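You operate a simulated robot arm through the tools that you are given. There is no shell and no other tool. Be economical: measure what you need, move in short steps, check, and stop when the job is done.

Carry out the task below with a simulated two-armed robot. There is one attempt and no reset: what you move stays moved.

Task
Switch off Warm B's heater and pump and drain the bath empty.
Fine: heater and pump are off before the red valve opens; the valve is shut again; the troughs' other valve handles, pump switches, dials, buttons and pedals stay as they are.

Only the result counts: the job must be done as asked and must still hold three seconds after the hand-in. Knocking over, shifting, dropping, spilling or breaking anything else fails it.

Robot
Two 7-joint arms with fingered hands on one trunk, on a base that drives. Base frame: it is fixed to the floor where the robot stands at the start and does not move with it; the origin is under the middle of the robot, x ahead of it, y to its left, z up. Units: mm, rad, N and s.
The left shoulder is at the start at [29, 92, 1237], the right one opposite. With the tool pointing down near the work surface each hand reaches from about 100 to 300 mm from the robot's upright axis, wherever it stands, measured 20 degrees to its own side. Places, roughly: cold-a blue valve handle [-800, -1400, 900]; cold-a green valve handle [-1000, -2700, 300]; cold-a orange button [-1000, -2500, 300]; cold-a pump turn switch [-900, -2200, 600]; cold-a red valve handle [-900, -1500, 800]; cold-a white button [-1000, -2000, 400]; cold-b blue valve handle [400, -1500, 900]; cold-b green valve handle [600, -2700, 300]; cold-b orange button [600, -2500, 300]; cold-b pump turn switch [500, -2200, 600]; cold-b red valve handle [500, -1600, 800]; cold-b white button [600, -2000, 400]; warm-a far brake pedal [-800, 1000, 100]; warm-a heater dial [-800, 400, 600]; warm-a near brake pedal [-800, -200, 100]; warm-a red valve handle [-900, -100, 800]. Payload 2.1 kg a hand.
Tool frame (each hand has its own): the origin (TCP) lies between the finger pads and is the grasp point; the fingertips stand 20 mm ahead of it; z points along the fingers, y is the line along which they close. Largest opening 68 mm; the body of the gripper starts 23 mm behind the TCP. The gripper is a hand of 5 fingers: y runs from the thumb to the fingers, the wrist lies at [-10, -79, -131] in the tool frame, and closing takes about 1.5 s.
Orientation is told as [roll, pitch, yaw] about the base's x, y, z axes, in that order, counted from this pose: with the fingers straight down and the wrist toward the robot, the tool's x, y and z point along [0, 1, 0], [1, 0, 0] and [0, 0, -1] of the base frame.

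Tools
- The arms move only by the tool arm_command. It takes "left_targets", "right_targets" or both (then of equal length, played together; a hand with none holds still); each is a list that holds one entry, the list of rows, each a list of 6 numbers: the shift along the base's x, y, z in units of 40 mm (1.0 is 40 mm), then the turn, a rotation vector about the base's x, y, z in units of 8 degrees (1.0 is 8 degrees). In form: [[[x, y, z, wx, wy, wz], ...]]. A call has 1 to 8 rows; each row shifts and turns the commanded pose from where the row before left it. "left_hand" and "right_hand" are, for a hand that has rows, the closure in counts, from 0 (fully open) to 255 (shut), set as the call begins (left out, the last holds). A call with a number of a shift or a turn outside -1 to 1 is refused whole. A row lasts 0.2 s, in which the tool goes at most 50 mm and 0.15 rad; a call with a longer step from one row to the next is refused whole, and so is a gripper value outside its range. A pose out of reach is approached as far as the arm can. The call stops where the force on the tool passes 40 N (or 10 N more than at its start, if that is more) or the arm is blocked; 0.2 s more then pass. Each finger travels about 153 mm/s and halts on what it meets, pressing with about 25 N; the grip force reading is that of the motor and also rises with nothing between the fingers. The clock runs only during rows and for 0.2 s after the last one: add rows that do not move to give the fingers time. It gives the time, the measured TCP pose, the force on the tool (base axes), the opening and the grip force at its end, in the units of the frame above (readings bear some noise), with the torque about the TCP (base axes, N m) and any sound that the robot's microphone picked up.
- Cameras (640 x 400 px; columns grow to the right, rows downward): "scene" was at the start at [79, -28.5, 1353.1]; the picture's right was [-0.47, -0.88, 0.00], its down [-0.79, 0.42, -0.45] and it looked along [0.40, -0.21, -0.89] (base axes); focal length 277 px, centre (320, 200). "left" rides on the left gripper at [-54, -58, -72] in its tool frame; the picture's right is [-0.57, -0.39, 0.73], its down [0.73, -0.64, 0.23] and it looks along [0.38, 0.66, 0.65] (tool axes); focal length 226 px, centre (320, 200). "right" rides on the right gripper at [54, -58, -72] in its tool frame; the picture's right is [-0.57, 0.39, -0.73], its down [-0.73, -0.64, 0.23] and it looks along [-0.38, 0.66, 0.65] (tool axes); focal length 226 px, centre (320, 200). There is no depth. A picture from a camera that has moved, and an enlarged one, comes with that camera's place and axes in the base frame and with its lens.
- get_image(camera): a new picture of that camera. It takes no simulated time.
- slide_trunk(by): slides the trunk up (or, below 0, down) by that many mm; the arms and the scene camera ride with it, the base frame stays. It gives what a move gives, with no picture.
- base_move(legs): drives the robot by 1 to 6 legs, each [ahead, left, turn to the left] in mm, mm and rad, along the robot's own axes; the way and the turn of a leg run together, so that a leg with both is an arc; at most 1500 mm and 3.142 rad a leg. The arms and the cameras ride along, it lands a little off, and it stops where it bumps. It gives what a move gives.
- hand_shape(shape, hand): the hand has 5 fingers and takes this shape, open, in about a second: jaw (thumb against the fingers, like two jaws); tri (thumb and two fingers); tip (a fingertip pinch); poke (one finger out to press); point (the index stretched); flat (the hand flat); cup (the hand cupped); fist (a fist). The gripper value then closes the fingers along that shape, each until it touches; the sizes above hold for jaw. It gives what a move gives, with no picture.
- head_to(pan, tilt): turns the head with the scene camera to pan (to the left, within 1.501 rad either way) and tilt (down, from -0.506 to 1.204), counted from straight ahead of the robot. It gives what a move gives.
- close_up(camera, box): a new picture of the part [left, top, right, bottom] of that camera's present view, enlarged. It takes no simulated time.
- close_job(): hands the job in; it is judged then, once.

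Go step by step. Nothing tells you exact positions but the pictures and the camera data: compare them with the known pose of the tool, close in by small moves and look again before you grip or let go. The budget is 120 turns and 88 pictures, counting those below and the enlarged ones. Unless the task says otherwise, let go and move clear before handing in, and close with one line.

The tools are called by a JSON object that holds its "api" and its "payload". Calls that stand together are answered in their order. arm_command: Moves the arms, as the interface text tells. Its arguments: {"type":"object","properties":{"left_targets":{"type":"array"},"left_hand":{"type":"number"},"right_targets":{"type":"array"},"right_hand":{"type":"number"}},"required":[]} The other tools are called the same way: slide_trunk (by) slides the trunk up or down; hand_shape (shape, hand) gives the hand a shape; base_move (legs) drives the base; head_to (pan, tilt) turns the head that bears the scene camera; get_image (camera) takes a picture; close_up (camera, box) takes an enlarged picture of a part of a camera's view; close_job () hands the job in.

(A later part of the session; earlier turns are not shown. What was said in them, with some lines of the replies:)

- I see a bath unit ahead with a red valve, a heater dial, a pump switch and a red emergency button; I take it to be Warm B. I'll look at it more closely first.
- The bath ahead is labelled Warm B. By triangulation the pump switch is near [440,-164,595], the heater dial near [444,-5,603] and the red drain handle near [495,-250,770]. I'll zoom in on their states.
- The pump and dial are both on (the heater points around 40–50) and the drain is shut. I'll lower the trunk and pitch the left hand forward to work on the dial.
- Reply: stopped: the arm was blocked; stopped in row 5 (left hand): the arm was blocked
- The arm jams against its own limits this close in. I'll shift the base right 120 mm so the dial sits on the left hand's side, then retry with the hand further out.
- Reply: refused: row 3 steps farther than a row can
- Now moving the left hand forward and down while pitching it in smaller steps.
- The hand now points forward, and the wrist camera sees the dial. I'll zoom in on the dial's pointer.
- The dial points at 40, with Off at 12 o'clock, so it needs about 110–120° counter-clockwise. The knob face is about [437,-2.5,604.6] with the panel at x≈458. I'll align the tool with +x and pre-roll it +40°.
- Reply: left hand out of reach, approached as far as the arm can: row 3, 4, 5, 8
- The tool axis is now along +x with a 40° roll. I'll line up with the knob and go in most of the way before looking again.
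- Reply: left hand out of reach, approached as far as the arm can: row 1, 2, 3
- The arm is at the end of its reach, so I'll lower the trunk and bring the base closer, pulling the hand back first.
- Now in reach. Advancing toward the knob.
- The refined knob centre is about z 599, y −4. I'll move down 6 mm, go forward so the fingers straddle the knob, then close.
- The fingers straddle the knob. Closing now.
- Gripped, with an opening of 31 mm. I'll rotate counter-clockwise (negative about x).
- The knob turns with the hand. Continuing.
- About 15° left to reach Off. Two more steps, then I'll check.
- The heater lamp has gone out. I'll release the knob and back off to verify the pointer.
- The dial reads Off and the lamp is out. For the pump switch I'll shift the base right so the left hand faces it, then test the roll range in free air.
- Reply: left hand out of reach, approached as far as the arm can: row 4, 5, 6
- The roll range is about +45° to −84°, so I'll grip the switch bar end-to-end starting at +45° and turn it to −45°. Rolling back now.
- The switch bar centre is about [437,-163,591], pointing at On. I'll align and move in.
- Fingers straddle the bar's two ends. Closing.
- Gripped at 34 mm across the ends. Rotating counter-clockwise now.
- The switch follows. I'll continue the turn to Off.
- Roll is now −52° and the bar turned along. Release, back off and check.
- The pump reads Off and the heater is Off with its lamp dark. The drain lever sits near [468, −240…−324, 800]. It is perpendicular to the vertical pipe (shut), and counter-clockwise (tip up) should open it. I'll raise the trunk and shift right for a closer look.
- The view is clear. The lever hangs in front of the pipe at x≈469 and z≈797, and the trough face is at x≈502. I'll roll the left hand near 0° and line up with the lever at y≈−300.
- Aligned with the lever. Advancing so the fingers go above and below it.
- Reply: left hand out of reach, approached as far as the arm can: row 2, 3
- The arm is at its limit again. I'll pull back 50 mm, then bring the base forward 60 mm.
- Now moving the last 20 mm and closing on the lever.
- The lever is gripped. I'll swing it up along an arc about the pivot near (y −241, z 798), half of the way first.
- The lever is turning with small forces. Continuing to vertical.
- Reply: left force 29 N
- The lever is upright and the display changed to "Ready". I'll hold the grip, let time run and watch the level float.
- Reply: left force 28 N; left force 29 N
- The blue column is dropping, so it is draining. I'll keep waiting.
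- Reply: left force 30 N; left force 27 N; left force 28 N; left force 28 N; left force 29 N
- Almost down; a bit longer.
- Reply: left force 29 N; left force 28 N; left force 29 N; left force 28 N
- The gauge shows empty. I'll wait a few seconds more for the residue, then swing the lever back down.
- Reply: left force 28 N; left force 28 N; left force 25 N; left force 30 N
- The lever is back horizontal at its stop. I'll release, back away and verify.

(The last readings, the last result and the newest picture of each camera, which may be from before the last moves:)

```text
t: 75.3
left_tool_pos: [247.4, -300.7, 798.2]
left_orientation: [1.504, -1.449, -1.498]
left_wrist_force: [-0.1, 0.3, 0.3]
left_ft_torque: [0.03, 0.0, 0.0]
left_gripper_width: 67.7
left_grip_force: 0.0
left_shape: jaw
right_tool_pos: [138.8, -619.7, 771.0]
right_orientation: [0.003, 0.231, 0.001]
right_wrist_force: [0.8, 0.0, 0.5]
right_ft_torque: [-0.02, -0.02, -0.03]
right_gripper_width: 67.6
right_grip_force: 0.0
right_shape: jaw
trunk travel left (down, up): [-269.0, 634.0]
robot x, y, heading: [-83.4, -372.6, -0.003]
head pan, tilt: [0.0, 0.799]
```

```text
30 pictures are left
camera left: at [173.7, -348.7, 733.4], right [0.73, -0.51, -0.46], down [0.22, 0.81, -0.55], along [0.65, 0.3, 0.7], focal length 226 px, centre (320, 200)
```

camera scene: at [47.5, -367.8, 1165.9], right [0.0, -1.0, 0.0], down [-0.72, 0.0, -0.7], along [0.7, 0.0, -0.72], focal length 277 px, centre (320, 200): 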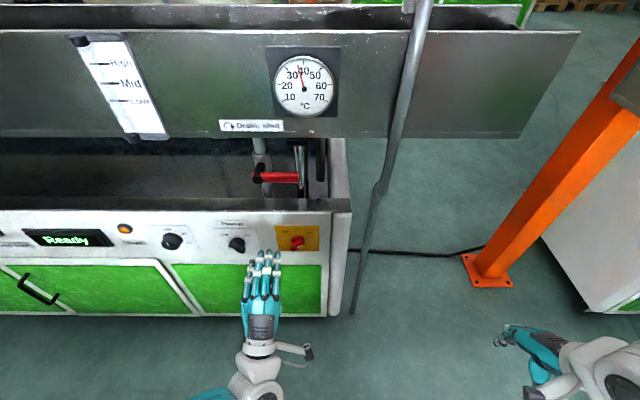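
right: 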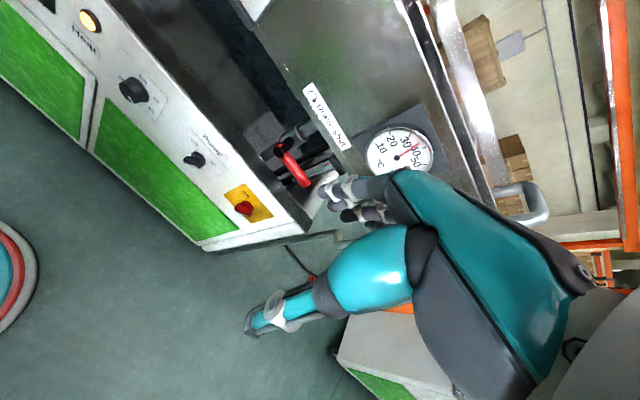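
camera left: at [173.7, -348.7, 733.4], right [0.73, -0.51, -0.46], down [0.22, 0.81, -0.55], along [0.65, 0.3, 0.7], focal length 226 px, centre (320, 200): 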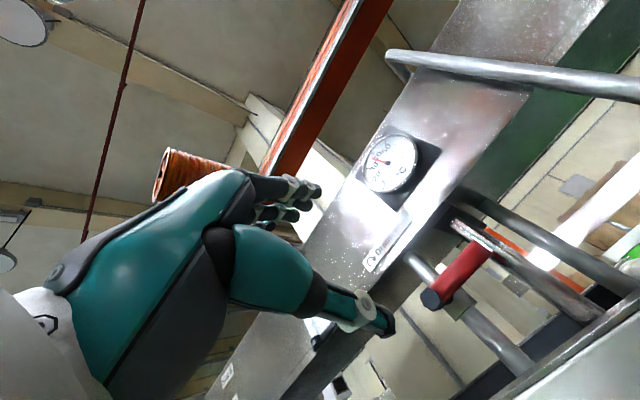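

The lever looks horizontal as it was before. One final close-up of the controls and lever.

{"api": "close_up", "payload": {"camera": "scene", "box": [100, 110, 340, 260]}}

{"api": "slide_trunk", "payload": {"by": 400}}

{"api": "get_image", "payload": {"camera": "scene"}}

```text
2.67 times, centred on (220, 185) of scene
camera zoom: at [47.5, -367.8, 1165.9], right [0.0, -1.0, 0.0], down [-0.72, 0.0, -0.7], along [0.7, 0.0, -0.72], focal length 739 px, centre (587, 240)
```

zoom: 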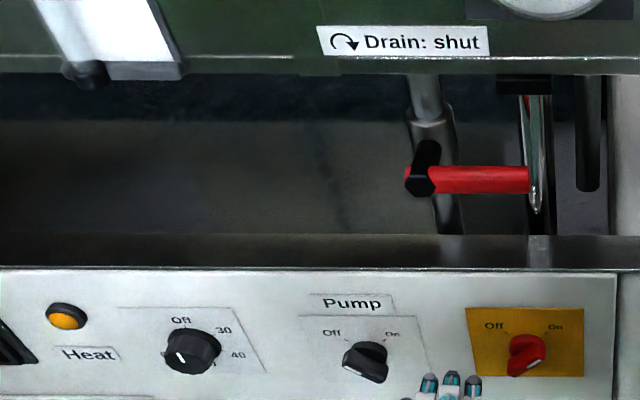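

```text
t: 79.1
left_tool_pos: [247.1, -301.1, 1196.5]
left_orientation: [1.504, -1.448, -1.497]
left_wrist_force: [-0.2, 0.4, 0.3]
left_ft_torque: [-0.04, 0.03, 0.0]
left_gripper_width: 67.8
left_grip_force: 0.1
left_shape: jaw
right_tool_pos: [137.7, -619.5, 1171.4]
right_orientation: [0.003, 0.233, 0.003]
right_wrist_force: [-0.3, -0.6, -0.3]
right_ft_torque: [0.05, 0.01, -0.02]
right_gripper_width: 67.6
right_grip_force: 0.1
right_shape: jaw
trunk travel left (down, up): [-669.0, 234.0]
robot x, y, heading: [-82.0, -368.9, 0.004]
head pan, tilt: [0.0, 0.799]
```

```text
28 pictures are left
camera scene: at [11.1, -367.9, 1567.7], right [0.0, -1.0, 0.0], down [-0.72, 0.0, -0.7], along [0.7, 0.0, -0.72], focal length 277 px, centre (320, 200)
```

scene: 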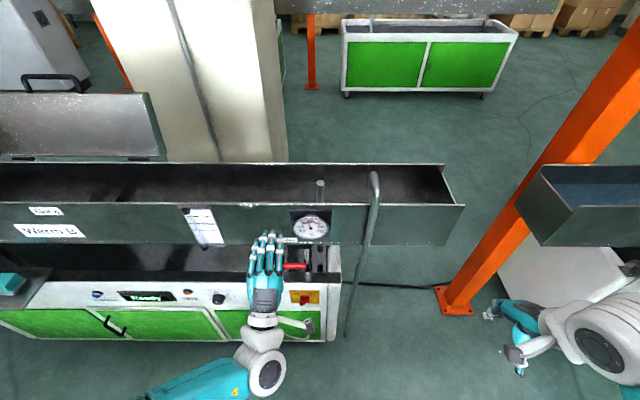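

The Warm B bath looks empty. The dial and pump are at Off, the lever is shut, and the hands are clear. Handing in.

{"api": "close_job", "payload": {}}

```text
The job is handed in.
```

Warm B's heater and pump were switched off before I opened the red valve. The bath drained until its level gauge read empty, and the valve is shut again. I left the other controls as they were.
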